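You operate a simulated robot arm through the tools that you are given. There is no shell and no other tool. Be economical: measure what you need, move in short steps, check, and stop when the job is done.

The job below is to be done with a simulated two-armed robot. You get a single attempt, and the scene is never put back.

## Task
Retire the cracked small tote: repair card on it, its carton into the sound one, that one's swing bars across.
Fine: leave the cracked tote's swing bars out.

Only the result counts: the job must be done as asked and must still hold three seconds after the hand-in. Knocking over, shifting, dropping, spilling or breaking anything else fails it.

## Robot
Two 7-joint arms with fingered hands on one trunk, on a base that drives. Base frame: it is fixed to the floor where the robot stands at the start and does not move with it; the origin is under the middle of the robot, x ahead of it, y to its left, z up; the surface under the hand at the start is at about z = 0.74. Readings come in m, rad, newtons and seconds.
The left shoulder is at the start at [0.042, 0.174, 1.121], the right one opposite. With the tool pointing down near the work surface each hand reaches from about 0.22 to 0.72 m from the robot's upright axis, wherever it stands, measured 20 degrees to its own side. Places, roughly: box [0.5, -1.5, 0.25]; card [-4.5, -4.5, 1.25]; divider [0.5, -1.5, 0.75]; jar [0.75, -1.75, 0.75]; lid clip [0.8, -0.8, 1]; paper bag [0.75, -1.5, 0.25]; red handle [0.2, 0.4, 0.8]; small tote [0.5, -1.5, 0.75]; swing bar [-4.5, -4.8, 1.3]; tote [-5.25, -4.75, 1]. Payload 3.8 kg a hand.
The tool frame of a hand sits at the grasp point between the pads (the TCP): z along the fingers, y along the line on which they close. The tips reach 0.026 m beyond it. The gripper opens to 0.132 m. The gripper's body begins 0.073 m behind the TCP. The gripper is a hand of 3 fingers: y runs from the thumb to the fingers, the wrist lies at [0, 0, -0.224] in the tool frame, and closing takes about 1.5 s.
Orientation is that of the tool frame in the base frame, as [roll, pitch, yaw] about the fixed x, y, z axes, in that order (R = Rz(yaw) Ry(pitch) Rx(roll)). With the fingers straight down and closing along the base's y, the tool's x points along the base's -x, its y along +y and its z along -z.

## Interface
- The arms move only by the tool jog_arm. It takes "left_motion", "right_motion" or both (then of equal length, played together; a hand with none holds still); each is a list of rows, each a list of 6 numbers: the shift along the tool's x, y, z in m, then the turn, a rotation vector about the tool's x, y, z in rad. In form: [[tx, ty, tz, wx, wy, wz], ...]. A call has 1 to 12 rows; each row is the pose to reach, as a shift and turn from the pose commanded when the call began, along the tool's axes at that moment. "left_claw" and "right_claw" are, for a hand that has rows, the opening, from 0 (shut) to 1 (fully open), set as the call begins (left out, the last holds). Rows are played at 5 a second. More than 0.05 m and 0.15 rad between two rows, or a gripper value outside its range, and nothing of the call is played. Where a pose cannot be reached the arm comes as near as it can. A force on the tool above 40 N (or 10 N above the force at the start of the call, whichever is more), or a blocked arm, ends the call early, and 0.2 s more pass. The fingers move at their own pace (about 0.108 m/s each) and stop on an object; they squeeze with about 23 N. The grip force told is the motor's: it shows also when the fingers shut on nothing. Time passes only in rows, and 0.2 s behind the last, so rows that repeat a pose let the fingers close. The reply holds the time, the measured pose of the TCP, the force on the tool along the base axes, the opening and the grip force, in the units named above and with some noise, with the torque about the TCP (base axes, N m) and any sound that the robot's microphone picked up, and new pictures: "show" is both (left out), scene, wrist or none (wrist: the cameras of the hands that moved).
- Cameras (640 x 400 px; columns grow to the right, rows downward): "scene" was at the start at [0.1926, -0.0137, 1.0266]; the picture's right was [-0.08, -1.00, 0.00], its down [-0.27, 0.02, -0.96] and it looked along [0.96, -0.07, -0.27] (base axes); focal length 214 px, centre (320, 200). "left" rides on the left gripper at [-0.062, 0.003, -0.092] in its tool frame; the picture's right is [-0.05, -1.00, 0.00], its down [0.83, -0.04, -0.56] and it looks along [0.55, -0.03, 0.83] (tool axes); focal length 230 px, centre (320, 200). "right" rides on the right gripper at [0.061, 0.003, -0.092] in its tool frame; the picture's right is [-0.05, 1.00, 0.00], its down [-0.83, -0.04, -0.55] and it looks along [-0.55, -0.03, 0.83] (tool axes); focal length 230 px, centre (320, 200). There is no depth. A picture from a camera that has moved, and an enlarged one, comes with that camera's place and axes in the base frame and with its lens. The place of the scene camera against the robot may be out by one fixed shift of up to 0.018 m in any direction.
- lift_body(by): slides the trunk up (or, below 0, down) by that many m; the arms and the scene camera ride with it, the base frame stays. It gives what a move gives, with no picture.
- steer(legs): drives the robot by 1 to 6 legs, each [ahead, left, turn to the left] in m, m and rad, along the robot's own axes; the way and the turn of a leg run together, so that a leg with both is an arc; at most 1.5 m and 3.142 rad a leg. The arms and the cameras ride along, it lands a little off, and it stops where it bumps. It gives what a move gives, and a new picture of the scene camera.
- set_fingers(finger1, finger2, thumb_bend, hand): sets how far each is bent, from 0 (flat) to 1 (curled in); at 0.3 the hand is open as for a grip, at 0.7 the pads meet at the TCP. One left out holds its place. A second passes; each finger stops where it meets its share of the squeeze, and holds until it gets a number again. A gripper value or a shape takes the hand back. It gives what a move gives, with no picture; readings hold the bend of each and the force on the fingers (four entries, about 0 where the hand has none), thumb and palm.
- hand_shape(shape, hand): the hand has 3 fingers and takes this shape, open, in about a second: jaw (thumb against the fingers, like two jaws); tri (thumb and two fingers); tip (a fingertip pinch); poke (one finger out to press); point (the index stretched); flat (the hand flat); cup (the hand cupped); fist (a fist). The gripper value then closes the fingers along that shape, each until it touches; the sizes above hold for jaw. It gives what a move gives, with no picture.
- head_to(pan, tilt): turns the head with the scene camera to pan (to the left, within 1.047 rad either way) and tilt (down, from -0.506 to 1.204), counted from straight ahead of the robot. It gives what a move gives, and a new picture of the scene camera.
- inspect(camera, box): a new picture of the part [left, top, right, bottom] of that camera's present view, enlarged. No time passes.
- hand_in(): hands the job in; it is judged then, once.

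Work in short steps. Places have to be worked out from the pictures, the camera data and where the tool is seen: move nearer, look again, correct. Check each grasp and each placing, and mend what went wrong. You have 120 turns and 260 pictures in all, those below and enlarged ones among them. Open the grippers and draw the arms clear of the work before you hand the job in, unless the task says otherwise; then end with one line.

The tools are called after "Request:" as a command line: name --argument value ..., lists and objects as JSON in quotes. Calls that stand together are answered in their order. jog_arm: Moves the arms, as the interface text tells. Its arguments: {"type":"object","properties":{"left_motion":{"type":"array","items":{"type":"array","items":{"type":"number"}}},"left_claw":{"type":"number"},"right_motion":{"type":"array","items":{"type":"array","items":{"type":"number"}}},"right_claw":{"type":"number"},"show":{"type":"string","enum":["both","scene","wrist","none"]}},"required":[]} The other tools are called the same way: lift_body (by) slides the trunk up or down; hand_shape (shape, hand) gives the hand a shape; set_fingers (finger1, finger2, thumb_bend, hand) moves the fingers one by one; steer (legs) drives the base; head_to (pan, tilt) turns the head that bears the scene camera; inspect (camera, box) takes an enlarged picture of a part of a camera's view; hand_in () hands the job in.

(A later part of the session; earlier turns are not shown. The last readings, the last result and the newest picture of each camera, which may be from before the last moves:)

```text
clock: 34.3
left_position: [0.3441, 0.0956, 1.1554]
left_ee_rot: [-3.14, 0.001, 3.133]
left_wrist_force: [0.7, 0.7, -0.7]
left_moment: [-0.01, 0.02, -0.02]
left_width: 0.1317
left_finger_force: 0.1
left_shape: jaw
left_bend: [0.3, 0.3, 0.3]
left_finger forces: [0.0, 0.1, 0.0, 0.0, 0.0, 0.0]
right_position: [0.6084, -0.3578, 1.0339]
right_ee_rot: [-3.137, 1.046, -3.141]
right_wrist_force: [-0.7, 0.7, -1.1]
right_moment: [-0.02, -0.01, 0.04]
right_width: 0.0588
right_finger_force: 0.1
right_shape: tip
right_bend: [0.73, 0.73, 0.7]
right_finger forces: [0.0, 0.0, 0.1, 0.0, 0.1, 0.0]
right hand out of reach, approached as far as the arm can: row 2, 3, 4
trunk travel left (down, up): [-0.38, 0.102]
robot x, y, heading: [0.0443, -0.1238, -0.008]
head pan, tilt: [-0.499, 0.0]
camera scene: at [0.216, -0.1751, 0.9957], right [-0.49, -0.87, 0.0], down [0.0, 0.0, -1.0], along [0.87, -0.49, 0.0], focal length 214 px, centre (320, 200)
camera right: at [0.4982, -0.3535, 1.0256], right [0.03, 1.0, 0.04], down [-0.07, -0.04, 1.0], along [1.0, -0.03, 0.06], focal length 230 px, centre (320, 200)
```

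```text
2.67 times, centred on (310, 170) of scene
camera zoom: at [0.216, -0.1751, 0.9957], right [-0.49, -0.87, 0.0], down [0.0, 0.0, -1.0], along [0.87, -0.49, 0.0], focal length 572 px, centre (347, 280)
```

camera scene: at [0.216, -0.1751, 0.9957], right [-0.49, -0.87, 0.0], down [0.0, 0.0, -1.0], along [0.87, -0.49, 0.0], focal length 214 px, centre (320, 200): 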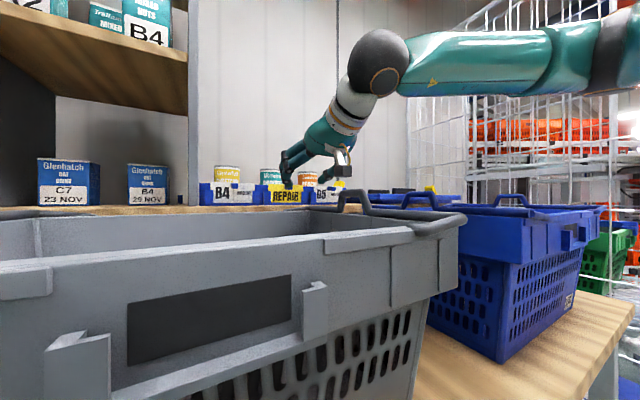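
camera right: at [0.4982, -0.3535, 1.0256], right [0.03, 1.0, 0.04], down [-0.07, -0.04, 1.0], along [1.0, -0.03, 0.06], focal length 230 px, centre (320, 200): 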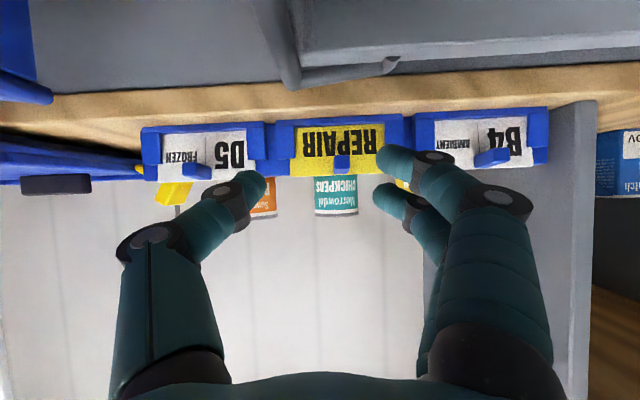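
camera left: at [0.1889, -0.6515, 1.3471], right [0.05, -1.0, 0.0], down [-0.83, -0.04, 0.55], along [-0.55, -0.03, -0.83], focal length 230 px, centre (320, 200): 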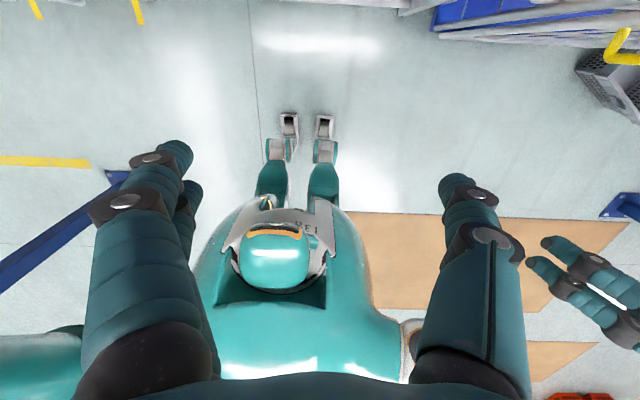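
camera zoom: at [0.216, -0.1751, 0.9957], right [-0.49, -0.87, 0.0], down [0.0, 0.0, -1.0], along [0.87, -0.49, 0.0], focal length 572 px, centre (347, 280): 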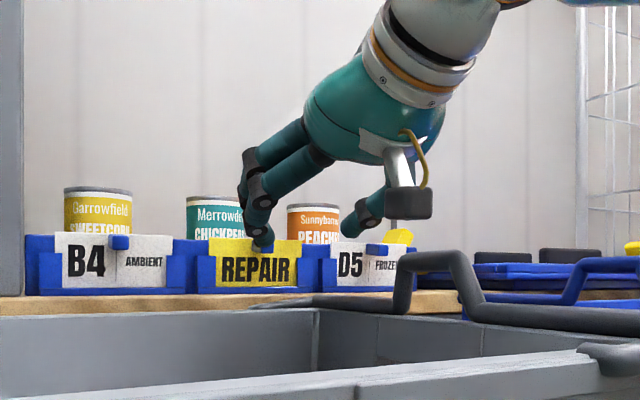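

The tab is at about [0.66,-0.342,1.011]. I lower the trunk slightly for reach, then align the hand.

Request:
lift_body --by -0.035

Request:
jog_arm --right_motion '[[0, 0, 0, 0, 0, 0], [-0.01, 0.008, -0.006, 0, 0, 0], [-0.01, 0.016, -0.006, 0, 0, 0]]' --show "wrist"

```text
clock: 35.1
left_position: [0.3439, 0.0954, 1.1214]
left_ee_rot: [-3.141, 0.0, 3.133]
left_wrist_force: [-0.5, 0.2, -0.1]
left_moment: [-0.01, -0.01, 0.02]
left_width: 0.1318
left_finger_force: 0.0
left_shape: jaw
left_bend: [0.3, 0.3, 0.3]
left_finger forces: [0.0, 0.0, 0.1, 0.1, 0.0, 0.0]
right_position: [0.6088, -0.3553, 0.9966]
right_ee_rot: [3.141, 1.049, 3.135]
right_wrist_force: [1.2, 3.8, -3.8]
right_moment: [0.02, -0.39, -0.44]
right_width: 0.0591
right_finger_force: 0.1
right_shape: tip
right_bend: [0.73, 0.73, 0.7]
right_finger forces: [0.1, 0.0, 0.0, 0.0, 0.0, 0.0]
trunk travel left (down, up): [-0.345, 0.137]
robot x, y, heading: [0.0455, -0.1224, -0.007]
head pan, tilt: [-0.499, 0.0]
```

```text
clock: 35.9
left_position: [0.3443, 0.0948, 1.1193]
left_ee_rot: [3.141, 0.0, 3.133]
left_wrist_force: [-0.5, -0.2, -0.4]
left_moment: [0.01, -0.03, 0.02]
left_width: 0.1319
left_finger_force: 0.0
left_shape: jaw
left_bend: [0.3, 0.3, 0.3]
left_finger forces: [0.0, 0.1, 0.1, 0.0, 0.0, 0.0]
right_position: [0.6096, -0.3419, 1.0101]
right_ee_rot: [3.141, 1.051, 3.135]
right_wrist_force: [-0.5, -0.6, -0.2]
right_moment: [0.02, -0.03, 0.02]
right_width: 0.0588
right_finger_force: 0.1
right_shape: tip
right_bend: [0.73, 0.73, 0.7]
right_finger forces: [0.0, 0.0, 0.1, 0.1, 0.0, 0.1]
trunk travel left (down, up): [-0.345, 0.137]
robot x, y, heading: [0.0481, -0.125, -0.006]
head pan, tilt: [-0.499, 0.0]
camera right: at [0.4994, -0.3369, 1.0018], right [0.03, 1.0, 0.04], down [-0.07, -0.04, 1.0], along [1.0, -0.04, 0.07], focal length 230 px, centre (320, 200)
```

right: 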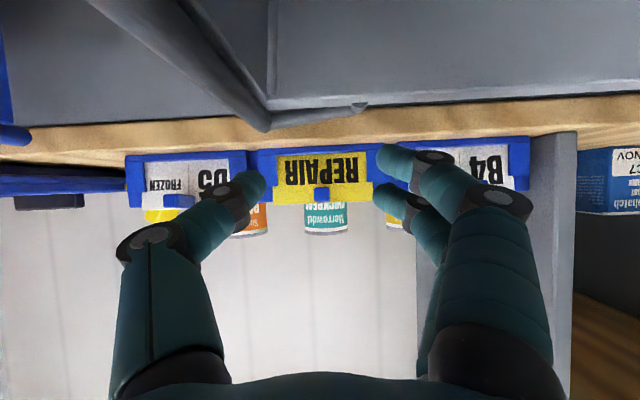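

Tab lies between thumb and fingers. I rise slightly and ease forward 3 cm, watching force.

Request:
jog_arm --right_motion '[[-0.01, 0, 0.002, 0, 0, 0], [-0.014, 0, 0.01, 0, 0, 0], [-0.018, 0, 0.017, 0, 0, 0], [-0.022, 0, 0.024, 0, 0, 0]]'

Request:
inspect --camera "right" --box '[200, 80, 440, 230]'

Request:
inspect --camera "scene" --box '[190, 110, 430, 230]'

```text
clock: 36.9
left_position: [0.3444, 0.0951, 1.1192]
left_ee_rot: [-3.141, -0.001, 3.132]
left_wrist_force: [0.0, 0.0, -0.9]
left_moment: [0.02, 0.04, 0.02]
left_width: 0.132
left_finger_force: 0.0
left_shape: jaw
left_bend: [0.3, 0.3, 0.3]
left_finger forces: [0.0, 0.0, 0.0, 0.1, 0.1, 0.0]
right_position: [0.6402, -0.3424, 1.0169]
right_ee_rot: [-3.141, 1.051, 3.132]
right_wrist_force: [-0.8, 0.0, -0.4]
right_moment: [-0.03, 0.0, -0.04]
right_width: 0.0587
right_finger_force: 0.0
right_shape: tip
right_bend: [0.73, 0.73, 0.7]
right_finger forces: [0.1, 0.0, 0.0, 0.0, 0.0, 0.1]
trunk travel left (down, up): [-0.345, 0.137]
robot x, y, heading: [0.0452, -0.1199, -0.007]
head pan, tilt: [-0.499, 0.0]
camera scene: at [0.2116, -0.1747, 0.9575], right [-0.49, -0.87, 0.0], down [0.0, 0.0, -1.0], along [0.87, -0.49, 0.0], focal length 214 px, centre (320, 200)
camera right: at [0.5302, -0.3373, 1.0091], right [0.03, 1.0, 0.05], down [-0.07, -0.04, 1.0], along [1.0, -0.04, 0.07], focal length 230 px, centre (320, 200)
```

scene: 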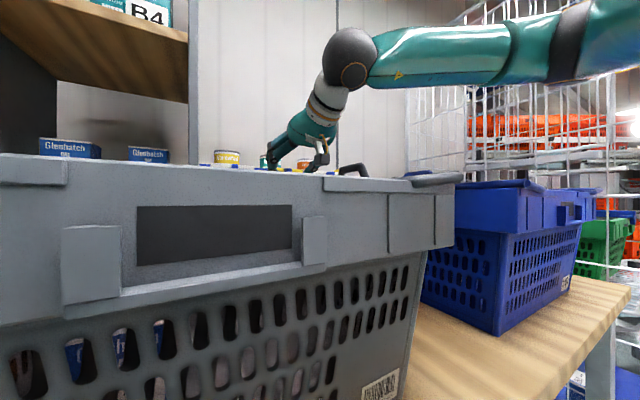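
right: 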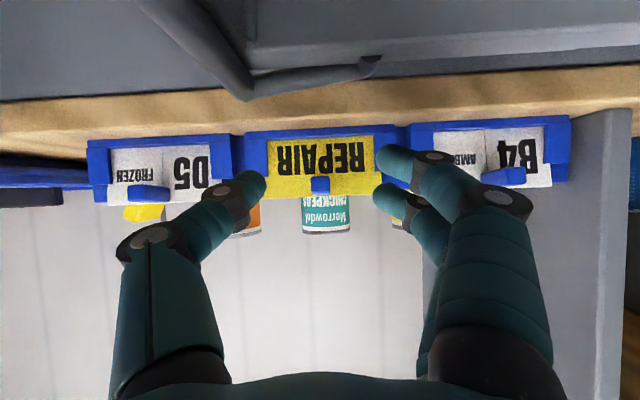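

```text
2.67 times, centred on (320, 155) of right
camera zoom: at [0.5302, -0.3373, 1.0091], right [0.03, 1.0, 0.05], down [-0.07, -0.04, 1.0], along [1.0, -0.04, 0.07], focal length 614 px, centre (320, 320)
```

zoom: 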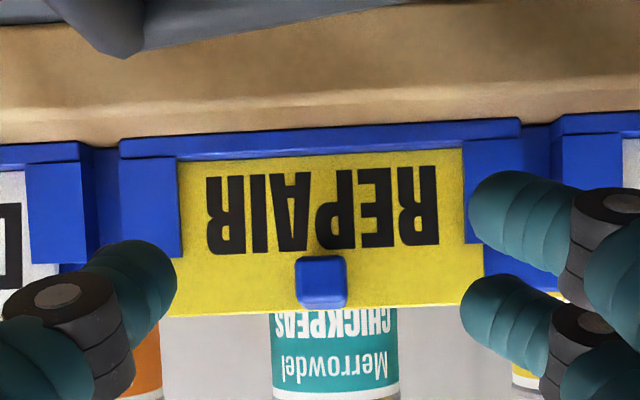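

```text
2.67 times, centred on (310, 170) of scene
camera zoom: at [0.2116, -0.1747, 0.9575], right [-0.49, -0.87, 0.0], down [0.0, 0.0, -1.0], along [0.87, -0.49, 0.0], focal length 572 px, centre (347, 280)
```

zoom: 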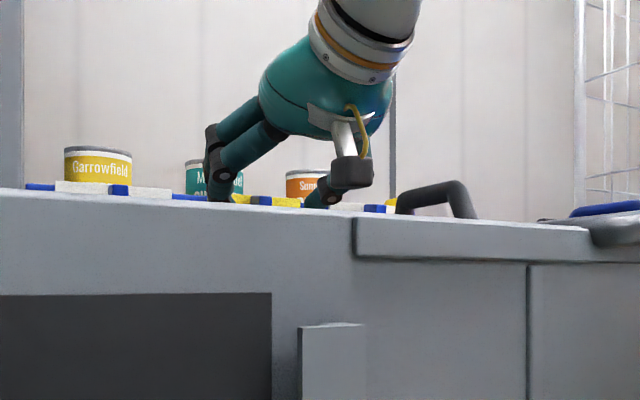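

Card plane ≈0.681, tab front ≈0.664. Advance 12 mm more and close.

Request:
jog_arm --right_motion '[[-0.003, 0, 0.005, 0, 0, 0], [-0.006, 0, 0.0105, 0, 0, 0]]' --show "none"

Request:
jog_arm --right_motion '[[0, 0, 0, 0, 0, 0], [0, 0, 0, 0, 0, 0], [0, 0, 0, 0, 0, 0], [0, 0, 0, 0, 0, 0], [0, 0, 0, 0, 0, 0], [0, 0, 0, 0, 0, 0]]' --right_claw 0 --show "wrist"

Request:
inspect --camera "right" --box '[200, 80, 440, 230]'

```text
clock: 37.5
left_position: [0.3429, 0.0954, 1.1202]
left_ee_rot: [3.141, 0.001, 3.133]
left_wrist_force: [-0.3, 0.2, -0.3]
left_moment: [0.0, -0.03, 0.0]
left_width: 0.132
left_finger_force: 0.0
left_shape: jaw
left_bend: [0.3, 0.3, 0.3]
left_finger forces: [0.0, 0.0, 0.0, 0.1, 0.0, 0.1]
right_position: [0.6517, -0.3409, 1.017]
right_ee_rot: [3.141, 1.05, 3.134]
right_wrist_force: [-1.0, 0.1, -0.5]
right_moment: [0.0, 0.02, -0.01]
right_width: 0.0591
right_finger_force: 0.0
right_shape: tip
right_bend: [0.73, 0.73, 0.7]
right_finger forces: [0.0, 0.1, 0.0, 0.0, 0.0, 0.1]
trunk travel left (down, up): [-0.345, 0.137]
robot x, y, heading: [0.0438, -0.1264, -0.007]
head pan, tilt: [-0.499, 0.0]
```

```text
clock: 38.9
left_position: [0.3446, 0.0954, 1.1193]
left_ee_rot: [-3.141, 0.0, 3.133]
left_wrist_force: [0.2, -0.6, 0.5]
left_moment: [-0.01, -0.04, -0.03]
left_width: 0.132
left_finger_force: 0.0
left_shape: jaw
left_bend: [0.3, 0.3, 0.3]
left_finger forces: [0.0, 0.1, 0.0, 0.0, 0.0, 0.0]
right_position: [0.6507, -0.3426, 1.0165]
right_ee_rot: [-3.141, 1.053, 3.134]
right_wrist_force: [0.2, -1.9, 1.2]
right_moment: [-0.1, -0.03, 0.0]
right_width: 0.0003
right_finger_force: 23.1
right_shape: tip
right_bend: [0.65, 0.71, 0.7]
right_finger forces: [0.0, 11.6, 0.0, 0.0, 18.5, 0.1]
trunk travel left (down, up): [-0.345, 0.137]
robot x, y, heading: [0.0438, -0.1264, -0.007]
head pan, tilt: [-0.499, 0.0]
camera right: at [0.5417, -0.3371, 1.0091], right [0.03, 1.0, 0.05], down [-0.07, -0.04, 1.0], along [1.0, -0.04, 0.07], focal length 230 px, centre (320, 200)
```

right: 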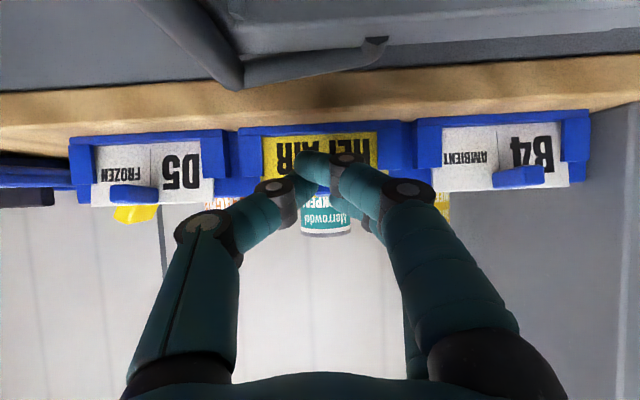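

```text
2.67 times, centred on (320, 155) of right
camera zoom: at [0.5417, -0.3371, 1.0091], right [0.03, 1.0, 0.05], down [-0.07, -0.04, 1.0], along [1.0, -0.04, 0.07], focal length 614 px, centre (320, 320)
```

zoom: 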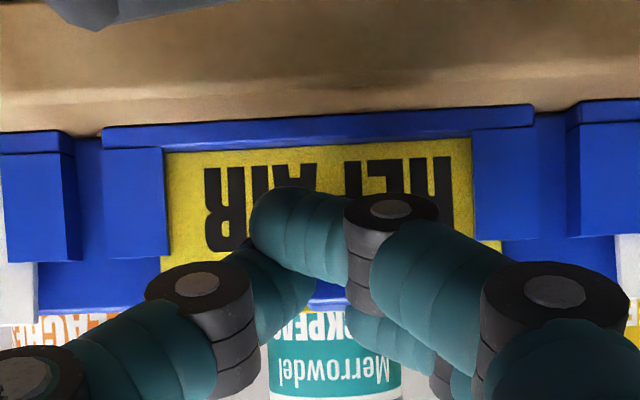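

Finger 2 and thumb report force around the tab. I lift 15 mm and check that the card comes.

Request:
jog_arm --right_motion '[[-0.0044, 0, -0.0025, 0, 0, 0], [-0.0087, 0, -0.005, 0, 0, 0], [-0.013, 0, -0.0075, 0, 0, 0]]' --show "wrist"

Request:
inspect --camera "right" --box '[200, 80, 440, 230]'

```text
clock: 39.7
left_position: [0.3436, 0.0944, 1.1201]
left_ee_rot: [-3.141, 0.001, 3.133]
left_wrist_force: [-0.1, 0.1, 0.1]
left_moment: [0.02, -0.02, 0.02]
left_width: 0.132
left_finger_force: 0.1
left_shape: jaw
left_bend: [0.3, 0.3, 0.3]
left_finger forces: [0.0, 0.0, 0.0, 0.0, 0.1, 0.1]
right_position: [0.652, -0.3418, 1.0326]
right_ee_rot: [3.141, 1.051, 3.133]
right_wrist_force: [1.2, -1.3, -0.4]
right_moment: [-0.02, 0.02, 0.03]
right_width: 0.0
right_finger_force: 23.1
right_shape: tip
right_bend: [0.65, 0.71, 0.7]
right_finger forces: [0.0, 11.9, 0.1, 0.0, 18.4, 0.1]
trunk travel left (down, up): [-0.345, 0.137]
robot x, y, heading: [0.0454, -0.126, -0.011]
head pan, tilt: [-0.499, 0.0]
camera right: at [0.5419, -0.3374, 1.0244], right [0.03, 1.0, 0.05], down [-0.07, -0.04, 1.0], along [1.0, -0.04, 0.07], focal length 230 px, centre (320, 200)
```

right: 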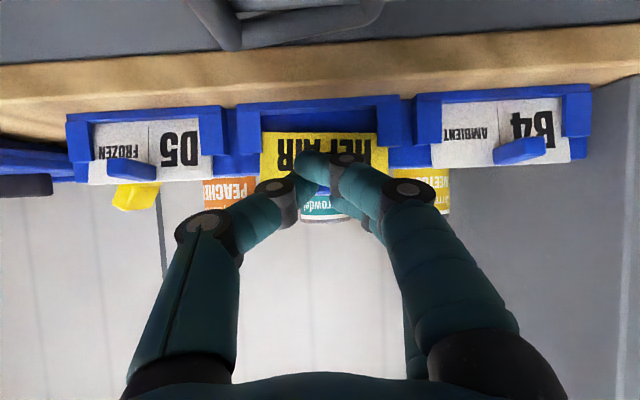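

```text
2.67 times, centred on (320, 155) of right
camera zoom: at [0.5419, -0.3374, 1.0244], right [0.03, 1.0, 0.05], down [-0.07, -0.04, 1.0], along [1.0, -0.04, 0.07], focal length 614 px, centre (320, 320)
```

zoom: 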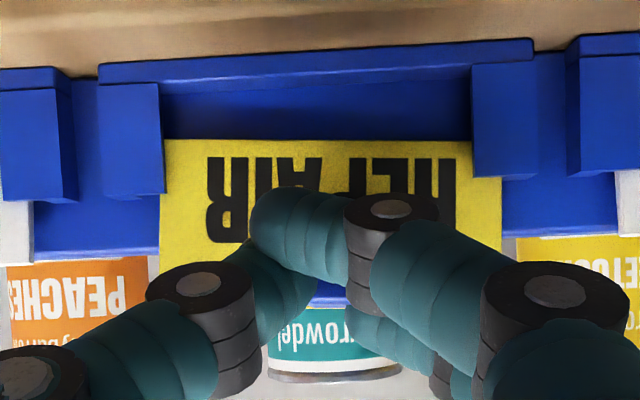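

The card is out with the hand. I raise the trunk to clear everything, then back away toward the front of the grey tote.

Request:
lift_body --by 0.08

Request:
steer --legs '[[-0.42, 0, 0]]'

Request:
head_to --pan -0.1 --tilt 0.3

```text
clock: 40.9
left_position: [0.3459, 0.0937, 1.1995]
left_ee_rot: [3.14, -0.001, 3.133]
left_wrist_force: [-1.0, -0.5, -0.3]
left_moment: [0.0, 0.01, -0.01]
left_width: 0.1318
left_finger_force: 0.2
left_shape: jaw
left_bend: [0.3, 0.3, 0.3]
left_finger forces: [0.0, 0.1, 0.1, 0.0, 0.0, 0.0]
right_position: [0.6523, -0.341, 1.1095]
right_ee_rot: [-3.139, 1.048, 3.134]
right_wrist_force: [0.3, 0.7, -0.3]
right_moment: [0.02, -0.02, 0.02]
right_width: 0.0
right_finger_force: 23.1
right_shape: tip
right_bend: [0.65, 0.71, 0.71]
right_finger forces: [0.0, 12.9, 0.0, 0.0, 20.7, 0.0]
trunk travel left (down, up): [-0.425, 0.057]
robot x, y, heading: [0.0477, -0.1258, -0.012]
head pan, tilt: [-0.499, 0.0]
```

```text
clock: 43.5
left_position: [-0.0732, 0.0969, 1.2009]
left_ee_rot: [-3.141, -0.001, 3.128]
left_wrist_force: [0.2, -0.2, -0.5]
left_moment: [-0.05, -0.01, 0.01]
left_width: 0.1319
left_finger_force: 0.1
left_shape: jaw
left_bend: [0.3, 0.3, 0.3]
left_finger forces: [0.1, 0.0, 0.0, 0.0, 0.0, 0.0]
right_position: [0.2331, -0.3404, 1.1108]
right_ee_rot: [3.141, 1.05, 3.128]
right_wrist_force: [-1.4, 0.0, 0.1]
right_moment: [0.02, 0.04, -0.01]
right_width: 0.0
right_finger_force: 22.9
right_shape: tip
right_bend: [0.65, 0.71, 0.71]
right_finger forces: [0.0, 12.9, 0.1, 0.0, 20.7, 0.1]
trunk travel left (down, up): [-0.425, 0.057]
robot x, y, heading: [-0.3737, -0.122, -0.014]
head pan, tilt: [-0.499, 0.0]
camera scene: at [-0.1944, -0.1715, 1.0516], right [-0.49, -0.87, 0.0], down [0.0, 0.0, -1.0], along [0.87, -0.49, 0.0], focal length 214 px, centre (320, 200)
```

scene: 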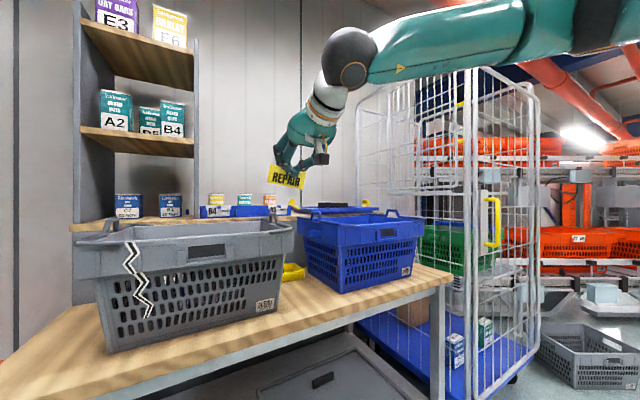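

```text
clock: 44.3
left_position: [-0.0722, 0.0985, 1.2008]
left_ee_rot: [-3.141, 0.001, 3.129]
left_wrist_force: [-0.1, -0.4, -0.3]
left_moment: [0.01, -0.01, -0.01]
left_width: 0.1318
left_finger_force: 0.1
left_shape: jaw
left_bend: [0.3, 0.3, 0.3]
left_finger forces: [0.1, 0.0, 0.0, 0.0, 0.0, 0.0]
right_position: [0.234, -0.3403, 1.1124]
right_ee_rot: [-3.142, 1.051, 3.13]
right_wrist_force: [-0.6, 0.5, -0.1]
right_moment: [0.03, 0.0, 0.02]
right_width: 0.0002
right_finger_force: 23.1
right_shape: tip
right_bend: [0.65, 0.71, 0.71]
right_finger forces: [0.0, 12.9, 0.1, 0.1, 20.6, 0.0]
trunk travel left (down, up): [-0.425, 0.057]
robot x, y, heading: [-0.3689, -0.1216, -0.016]
head pan, tilt: [-0.099, 0.3]
camera scene: at [-0.1798, -0.1379, 1.0239], right [-0.11, -0.99, 0.0], down [-0.29, 0.03, -0.96], along [0.95, -0.11, -0.3], focal length 214 px, centre (320, 200)
```

scene: 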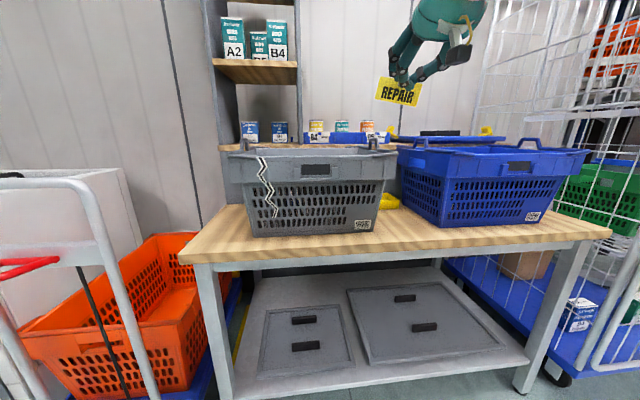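

Request:
inspect --camera "scene" --box '[350, 50, 450, 112]'

Request:
inspect --camera "right" --box '[160, 50, 480, 250]'

Request:
inspect --camera "scene" --box '[215, 130, 415, 250]'

```text
6.40 times, centred on (400, 81) of scene
camera zoom: at [-0.1798, -0.1379, 1.0239], right [-0.11, -0.99, 0.0], down [-0.29, 0.03, -0.96], along [0.95, -0.11, -0.3], focal length 1373 px, centre (-192, 962)
```

zoom: 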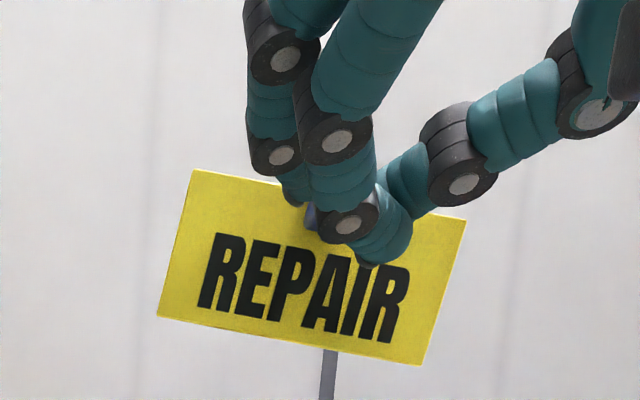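

```text
2.00 times, centred on (320, 150) of right
camera zoom: at [0.1241, -0.3351, 1.1036], right [0.04, 1.0, 0.04], down [-0.07, -0.04, 1.0], along [1.0, -0.04, 0.07], focal length 460 px, centre (320, 300)
```

zoom: 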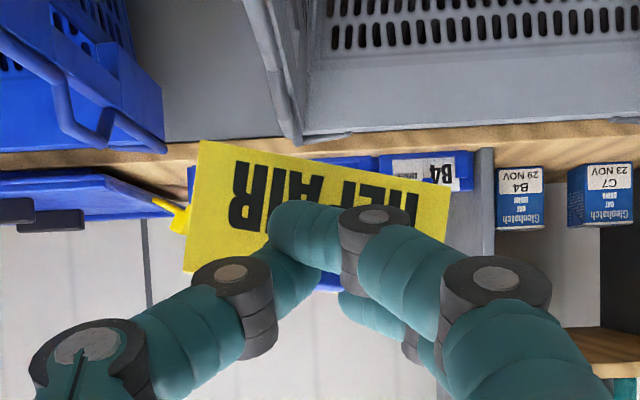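

```text
3.20 times, centred on (315, 190) of scene
camera zoom: at [-0.1798, -0.1379, 1.0239], right [-0.11, -0.99, 0.0], down [-0.29, 0.03, -0.96], along [0.95, -0.11, -0.3], focal length 686 px, centre (336, 232)
```

zoom: 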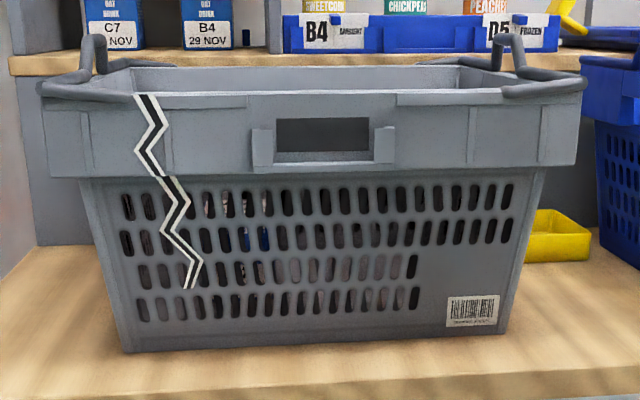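

The card has rolled ~0.22 and yawed ~0.16 in the grip; I counter-rotate by turning −0.27 about the tool axis and drive left to line up with the holder (y≈−0.195).

Request:
jog_arm --right_motion '[[0, 0, 0, -0.015, 0, -0.135], [0, 0, 0, -0.029, 0, -0.27]]' --show "none"

Request:
steer --legs '[[0, 0.14, 0.016]]'

Request:
inspect --camera "scene" --box '[220, 30, 420, 230]'

Request:
inspect --camera "right" --box '[160, 0, 480, 200]'

```text
clock: 44.9
left_position: [-0.0719, 0.0983, 1.2002]
left_ee_rot: [3.141, 0.001, 3.129]
left_wrist_force: [-0.9, -0.7, 0.3]
left_moment: [0.02, 0.0, 0.02]
left_width: 0.1319
left_finger_force: 0.0
left_shape: jaw
left_bend: [0.3, 0.3, 0.3]
left_finger forces: [0.0, 0.0, 0.0, 0.0, 0.0, 0.0]
right_position: [0.2341, -0.3417, 1.1109]
right_ee_rot: [-2.729, 0.992, -2.642]
right_wrist_force: [0.2, 0.0, -0.2]
right_moment: [0.0, 0.0, 0.0]
right_width: 0.0001
right_finger_force: 23.2
right_shape: tip
right_bend: [0.65, 0.71, 0.71]
right_finger forces: [0.0, 12.8, 0.1, 0.1, 20.8, 0.0]
trunk travel left (down, up): [-0.425, 0.057]
robot x, y, heading: [-0.3696, -0.1172, -0.011]
head pan, tilt: [-0.099, 0.3]
```

```text
clock: 46.8
left_position: [-0.0758, 0.2395, 1.2011]
left_ee_rot: [-3.141, 0.0, -3.139]
left_wrist_force: [0.0, -0.5, 0.4]
left_moment: [-0.01, -0.01, 0.0]
left_width: 0.1319
left_finger_force: 0.0
left_shape: jaw
left_bend: [0.3, 0.3, 0.3]
left_finger forces: [0.0, 0.0, 0.1, 0.0, 0.1, 0.0]
right_position: [0.2378, -0.1914, 1.1121]
right_ee_rot: [-2.732, 0.994, -2.624]
right_wrist_force: [0.4, -0.5, 0.0]
right_moment: [-0.01, -0.01, -0.02]
right_width: 0.0002
right_finger_force: 22.9
right_shape: tip
right_bend: [0.65, 0.71, 0.71]
right_finger forces: [0.1, 12.9, 0.0, 0.0, 20.9, 0.0]
trunk travel left (down, up): [-0.425, 0.057]
robot x, y, heading: [-0.3726, 0.0196, 0.005]
head pan, tilt: [-0.099, 0.3]
camera scene: at [-0.1791, 0.003, 1.0239], right [-0.09, -1.0, 0.0], down [-0.29, 0.03, -0.96], along [0.95, -0.09, -0.3], focal length 214 px, centre (320, 200)
```

scene: 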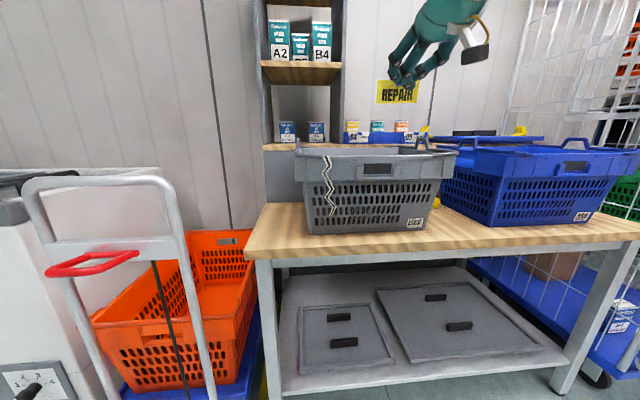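

```text
2.00 times, centred on (320, 130) of scene
camera zoom: at [-0.1791, 0.003, 1.0239], right [-0.09, -1.0, 0.0], down [-0.29, 0.03, -0.96], along [0.95, -0.09, -0.3], focal length 429 px, centre (320, 340)
```

zoom: 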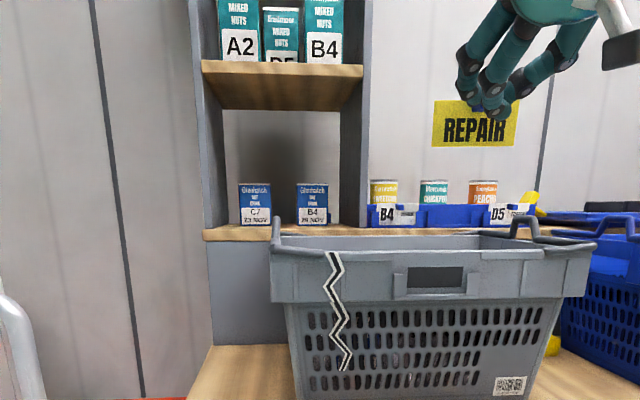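

```text
2.00 times, centred on (320, 100) of right
camera zoom: at [0.1293, -0.2079, 1.1049], right [-0.14, 0.98, -0.17], down [-0.08, 0.16, 0.98], along [0.99, 0.15, 0.06], focal length 460 px, centre (320, 400)
```

zoom: 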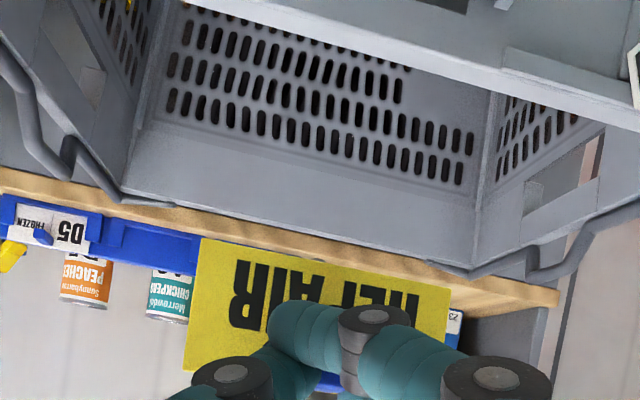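

Card now looks level. I bring it down 8 cm and forward 3 cm with the arm, to see it against the holder from above.

Request:
jog_arm --right_motion '[[0.0176, 0.0041, 0.022, 0, 0, 0], [0.0352, 0.0083, 0.044, 0, 0, 0], [0.0528, 0.0124, 0.066, 0, 0, 0], [0.0528, 0.0124, 0.066, 0, 0, 0]]'

Request:
inspect --camera "scene" --box '[310, 90, 470, 210]'

```text
clock: 47.8
left_position: [-0.0762, 0.2396, 1.2002]
left_ee_rot: [-3.141, -0.001, -3.138]
left_wrist_force: [0.0, -0.1, 0.1]
left_moment: [0.0, -0.03, 0.01]
left_width: 0.1321
left_finger_force: 0.0
left_shape: jaw
left_bend: [0.3, 0.3, 0.3]
left_finger forces: [0.0, 0.0, 0.0, 0.0, 0.1, 0.0]
right_position: [0.2676, -0.1909, 1.0313]
right_ee_rot: [-2.733, 0.995, -2.627]
right_wrist_force: [-0.1, -0.3, 0.1]
right_moment: [0.0, 0.0, 0.0]
right_width: 0.0
right_finger_force: 22.8
right_shape: tip
right_bend: [0.65, 0.71, 0.71]
right_finger forces: [0.0, 12.8, 0.0, 0.0, 20.8, 0.0]
trunk travel left (down, up): [-0.425, 0.057]
robot x, y, heading: [-0.372, 0.0182, 0.006]
head pan, tilt: [-0.099, 0.3]
camera scene: at [-0.1794, 0.003, 1.024], right [-0.09, -1.0, 0.0], down [-0.29, 0.03, -0.96], along [0.95, -0.09, -0.3], focal length 214 px, centre (320, 200)
camera right: at [0.1588, -0.2067, 1.0255], right [-0.14, 0.98, -0.17], down [-0.08, 0.16, 0.98], along [0.99, 0.15, 0.06], focal length 230 px, centre (320, 200)
```

scene: 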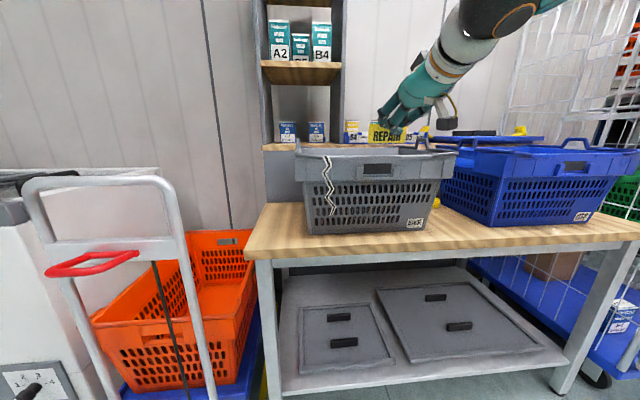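
right: 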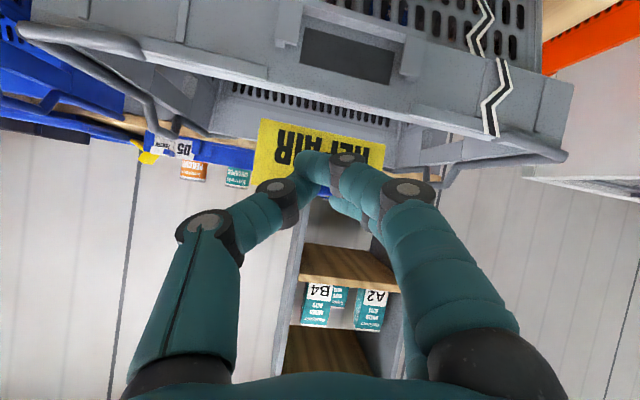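

```text
3.33 times, centred on (390, 150) of scene
camera zoom: at [-0.1794, 0.003, 1.024], right [-0.09, -1.0, 0.0], down [-0.29, 0.03, -0.96], along [0.95, -0.09, -0.3], focal length 715 px, centre (87, 367)
```

zoom: 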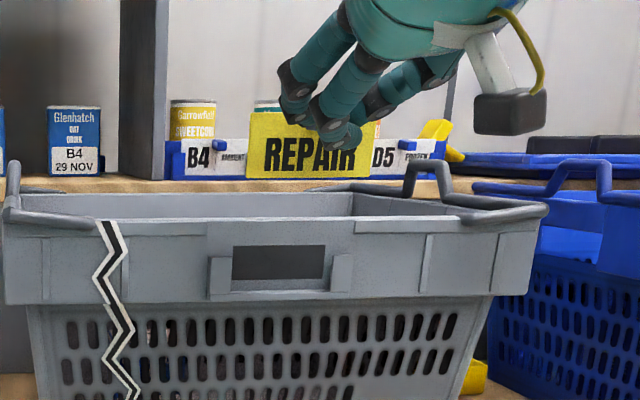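

Holder centre is about [0.33,-0.182], ear tops ≈0.934; the card bottom is ≈0.992 at x≈0.297. I lower to just above the ears with a slight left shift.

Request:
jog_arm --right_motion '[[0.012, 0.0058, 0.0107, 0, 0, 0], [0.024, 0.0115, 0.0215, 0, 0, 0], [0.036, 0.0173, 0.0322, 0, 0, 0], [0.036, 0.0173, 0.0322, 0, 0, 0]]'

Request:
inspect --camera "scene" --box '[330, 110, 430, 185]'

Request:
inspect --camera "right" --box '[200, 0, 440, 150]'

```text
clock: 48.8
left_position: [-0.0761, 0.2408, 1.2002]
left_ee_rot: [3.14, -0.001, -3.14]
left_wrist_force: [-0.4, -0.6, 0.1]
left_moment: [0.0, 0.02, 0.0]
left_width: 0.1318
left_finger_force: 0.1
left_shape: jaw
left_bend: [0.3, 0.3, 0.3]
left_finger forces: [0.0, 0.0, 0.0, 0.1, 0.1, 0.0]
right_position: [0.2726, -0.1882, 0.9841]
right_ee_rot: [-2.731, 0.994, -2.625]
right_wrist_force: [0.3, 0.3, 0.3]
right_moment: [-0.01, -0.01, 0.0]
right_width: 0.0002
right_finger_force: 22.9
right_shape: tip
right_bend: [0.65, 0.71, 0.71]
right_finger forces: [0.0, 12.9, 0.0, 0.1, 20.9, 0.0]
right hand out of reach, approached as far as the arm can: row 3, 4
trunk travel left (down, up): [-0.425, 0.057]
robot x, y, heading: [-0.3734, 0.0205, 0.004]
head pan, tilt: [-0.099, 0.3]
camera scene: at [-0.1792, 0.003, 1.0239], right [-0.09, -1.0, 0.0], down [-0.29, 0.03, -0.96], along [0.95, -0.09, -0.3], focal length 214 px, centre (320, 200)
camera right: at [0.1636, -0.2038, 0.978], right [-0.14, 0.98, -0.17], down [-0.08, 0.16, 0.98], along [0.99, 0.15, 0.06], focal length 230 px, centre (320, 200)
```

scene: 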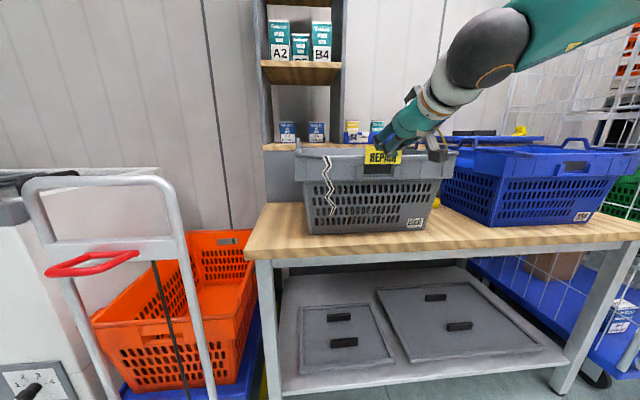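
right: 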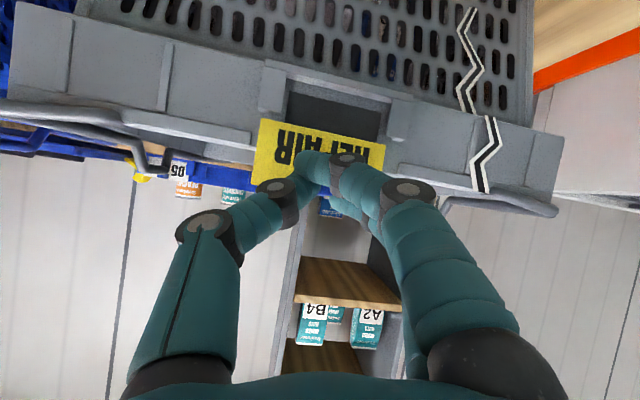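

```text
5.33 times, centred on (380, 148) of scene
camera zoom: at [-0.1792, 0.003, 1.0239], right [-0.09, -1.0, 0.0], down [-0.29, 0.03, -0.96], along [0.95, -0.09, -0.3], focal length 1144 px, centre (0, 480)
```

zoom: 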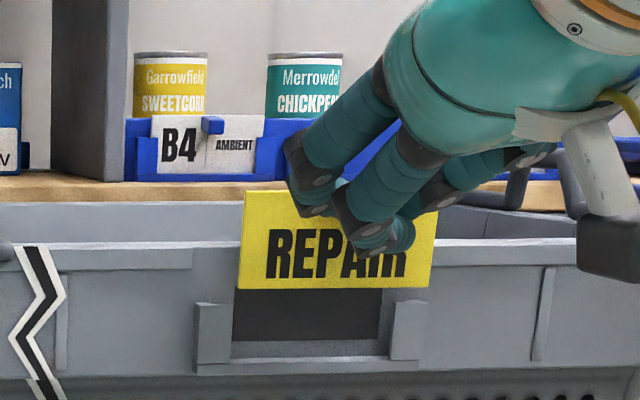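

```text
2.67 times, centred on (320, 75) of right
camera zoom: at [0.1636, -0.2038, 0.978], right [-0.14, 0.98, -0.17], down [-0.08, 0.16, 0.98], along [0.99, 0.15, 0.06], focal length 614 px, centre (320, 533)
```

zoom: 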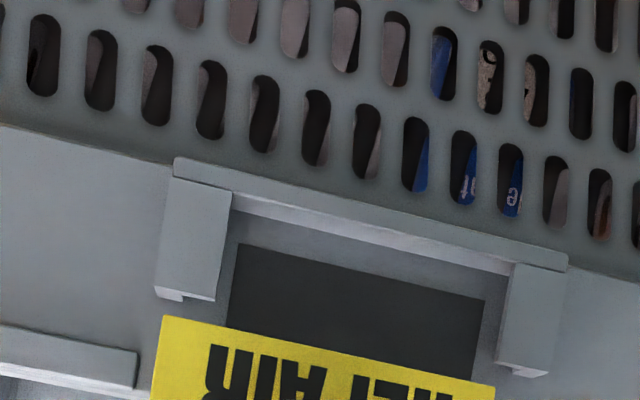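

The card sits ~9 mm in front of the ears and needs ~6 mm left. I shift left and forward a little.

Request:
jog_arm --right_motion '[[-0.005, 0.0025, 0.002, 0, 0, 0], [-0.0075, 0.0035, 0.007, 0, 0, 0], [-0.0075, 0.0035, 0.007, 0, 0, 0]]' --show "wrist"

Request:
inspect --camera "scene" --box '[330, 110, 430, 185]'

Request:
inspect --camera "right" --box '[200, 0, 440, 150]'

```text
clock: 49.6
left_position: [-0.0762, 0.2393, 1.2008]
left_ee_rot: [-3.141, -0.001, -3.136]
left_wrist_force: [0.6, -0.3, -0.7]
left_moment: [0.01, 0.0, 0.0]
left_width: 0.132
left_finger_force: 0.0
left_shape: jaw
left_bend: [0.3, 0.3, 0.3]
left_finger forces: [0.0, 0.0, 0.1, 0.1, 0.1, 0.0]
right_position: [0.277, -0.1893, 0.9906]
right_ee_rot: [-2.733, 0.995, -2.624]
right_wrist_force: [0.3, 0.3, 0.1]
right_moment: [0.0, 0.03, -0.01]
right_width: 0.0
right_finger_force: 23.1
right_shape: tip
right_bend: [0.65, 0.71, 0.71]
right_finger forces: [0.1, 12.8, 0.0, 0.0, 20.8, 0.0]
right hand out of reach, approached as far as the arm can: row 1, 2, 3
trunk travel left (down, up): [-0.425, 0.057]
robot x, y, heading: [-0.3709, 0.0149, 0.007]
head pan, tilt: [-0.099, 0.3]
camera right: at [0.1679, -0.2045, 0.984], right [-0.14, 0.98, -0.17], down [-0.08, 0.16, 0.98], along [0.99, 0.15, 0.06], focal length 230 px, centre (320, 200)
```

right: 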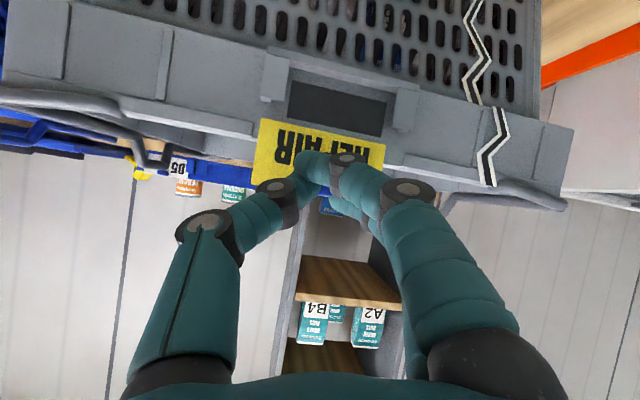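

```text
5.33 times, centred on (380, 148) of scene
camera zoom: at [-0.1792, 0.003, 1.0239], right [-0.09, -1.0, 0.0], down [-0.29, 0.03, -0.96], along [0.95, -0.09, -0.3], focal length 1144 px, centre (0, 480)
```

zoom: 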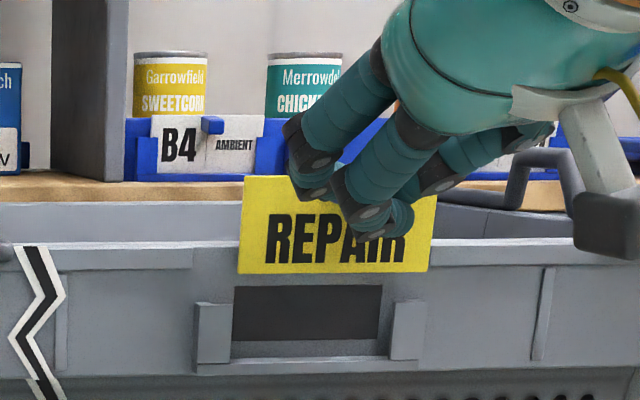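

```text
2.67 times, centred on (320, 75) of right
camera zoom: at [0.1679, -0.2045, 0.984], right [-0.14, 0.98, -0.17], down [-0.08, 0.16, 0.98], along [0.99, 0.15, 0.06], focal length 614 px, centre (320, 533)
```

zoom: 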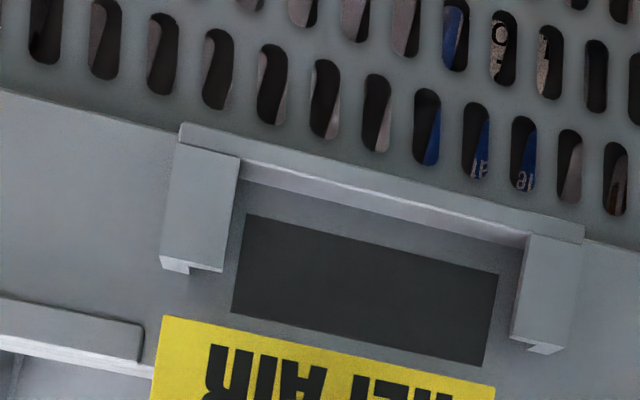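

The arm is at its wrist limit at this trunk height. I raise the hand 10 cm relative to the body, then lower the trunk the same amount.

Request:
jog_arm --right_motion '[[-0.03, -0.0056, -0.0143, 0, 0, 0], [-0.06, -0.0111, -0.0286, 0, 0, 0], [-0.0894, -0.0167, -0.0429, 0, 0, 0], [-0.0894, -0.0167, -0.0429, 0, 0, 0]]' --show "none"

Request:
lift_body --by -0.1

Request:
inspect --camera "right" --box '[200, 0, 440, 150]'

Request:
inspect --camera "scene" --box '[310, 90, 450, 190]'

```text
clock: 50.6
left_position: [-0.0756, 0.24, 1.2012]
left_ee_rot: [3.141, 0.001, -3.137]
left_wrist_force: [0.9, -0.4, 0.3]
left_moment: [-0.02, 0.01, 0.02]
left_width: 0.132
left_finger_force: 0.0
left_shape: jaw
left_bend: [0.3, 0.3, 0.3]
left_finger forces: [0.0, 0.0, 0.0, 0.0, 0.0, 0.0]
right_position: [0.2826, -0.1849, 1.0905]
right_ee_rot: [-2.734, 0.993, -2.628]
right_wrist_force: [0.0, -0.4, 0.0]
right_moment: [-0.03, -0.03, 0.03]
right_width: 0.0002
right_finger_force: 22.5
right_shape: tip
right_bend: [0.65, 0.71, 0.71]
right_finger forces: [0.0, 12.8, 0.0, 0.0, 20.9, 0.1]
trunk travel left (down, up): [-0.425, 0.057]
robot x, y, heading: [-0.3717, 0.0159, 0.003]
head pan, tilt: [-0.099, 0.3]
```

```text
clock: 51.9
left_position: [-0.0754, 0.2396, 1.1003]
left_ee_rot: [-3.141, 0.002, -3.135]
left_wrist_force: [-0.5, 0.3, 0.3]
left_moment: [-0.04, 0.0, 0.02]
left_width: 0.1318
left_finger_force: 0.2
left_shape: jaw
left_bend: [0.3, 0.3, 0.3]
left_finger forces: [0.0, 0.0, 0.1, 0.0, 0.0, 0.0]
right_position: [0.2834, -0.183, 0.99]
right_ee_rot: [-2.731, 0.997, -2.625]
right_wrist_force: [-0.1, 0.4, -0.7]
right_moment: [0.0, 0.02, -0.03]
right_width: 0.0001
right_finger_force: 22.9
right_shape: tip
right_bend: [0.65, 0.71, 0.71]
right_finger forces: [0.0, 13.3, 0.0, 0.0, 21.3, 0.1]
trunk travel left (down, up): [-0.325, 0.157]
robot x, y, heading: [-0.374, 0.0238, 0.008]
head pan, tilt: [-0.099, 0.3]
```

```text
2.67 times, centred on (320, 75) of right
camera zoom: at [0.1753, -0.1987, 0.9836], right [-0.14, 0.98, -0.17], down [-0.08, 0.16, 0.98], along [0.99, 0.15, 0.06], focal length 614 px, centre (320, 533)
```

zoom: 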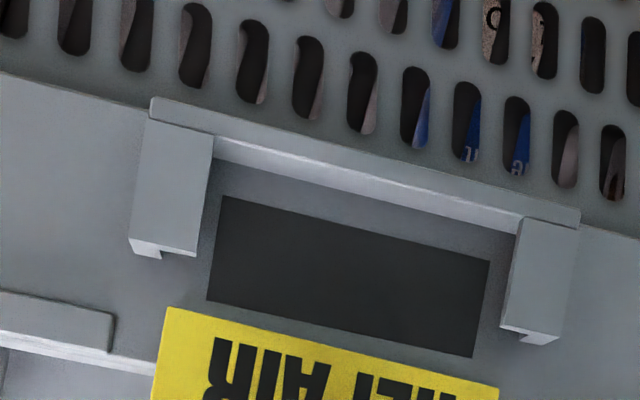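

```text
4.00 times, centred on (380, 140) of scene
camera zoom: at [-0.1935, 0.0029, 0.9096], right [-0.09, -1.0, 0.0], down [-0.29, 0.03, -0.96], along [0.95, -0.09, -0.3], focal length 858 px, centre (80, 440)
```

zoom: 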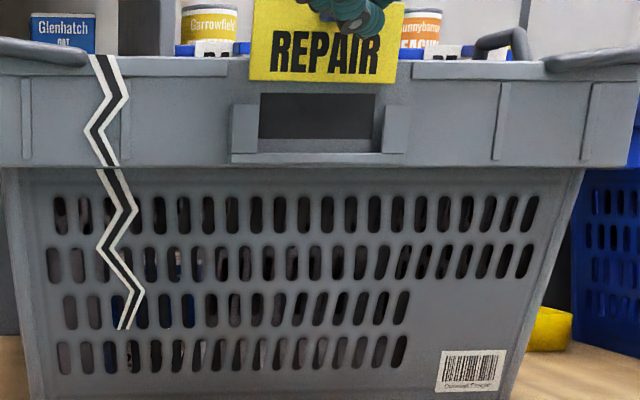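

Lateral alignment is within a millimetre; the card plane is now about level with the ear fronts. I go 8 mm further forward, with a tiny roll fix.

Request:
jog_arm --right_motion '[[-0.0002, -0.0002, 0.0045, 0.007, 0, -0.013], [-0.0004, -0.0004, 0.0089, 0.014, 0, -0.026], [-0.0004, -0.0004, 0.0089, 0.014, 0, -0.026]]' --show "none"

Request:
inspect --camera "right" --box '[200, 0, 440, 150]'

Request:
inspect --camera "scene" --box '[340, 80, 430, 140]'

```text
clock: 52.7
left_position: [-0.0778, 0.2398, 1.1008]
left_ee_rot: [-3.141, 0.003, -3.137]
left_wrist_force: [-0.5, -0.2, 0.7]
left_moment: [0.01, 0.01, 0.03]
left_width: 0.1318
left_finger_force: 0.0
left_shape: jaw
left_bend: [0.3, 0.3, 0.3]
left_finger forces: [0.1, 0.0, 0.0, 0.0, 0.0, 0.0]
right_position: [0.292, -0.1831, 0.9872]
right_ee_rot: [-2.679, 0.986, -2.578]
right_wrist_force: [-6.1, -0.5, 3.8]
right_moment: [0.03, 0.01, 0.03]
right_width: 0.0
right_finger_force: 23.3
right_shape: tip
right_bend: [0.65, 0.71, 0.71]
right_finger forces: [0.0, 14.4, 0.0, 0.0, 22.9, 0.0]
trunk travel left (down, up): [-0.325, 0.157]
robot x, y, heading: [-0.3702, 0.0168, 0.012]
head pan, tilt: [-0.099, 0.3]
```

```text
2.67 times, centred on (320, 75) of right
camera zoom: at [0.1828, -0.1989, 0.9799], right [-0.14, 0.97, -0.2], down [-0.09, 0.19, 0.98], along [0.99, 0.15, 0.06], focal length 614 px, centre (320, 533)
```

zoom: 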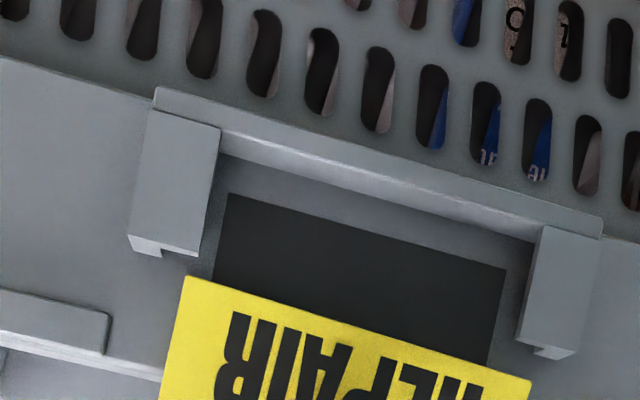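

```text
6.67 times, centred on (385, 110) of scene
camera zoom: at [-0.1941, 0.0029, 0.9098], right [-0.09, -1.0, 0.0], down [-0.29, 0.03, -0.96], along [0.95, -0.09, -0.29], focal length 1430 px, centre (-113, 800)
```

zoom: 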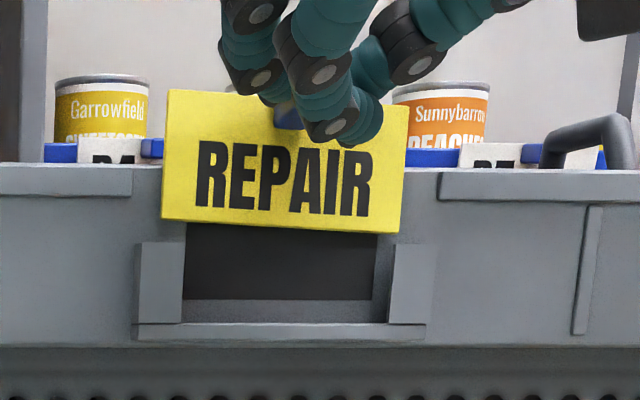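

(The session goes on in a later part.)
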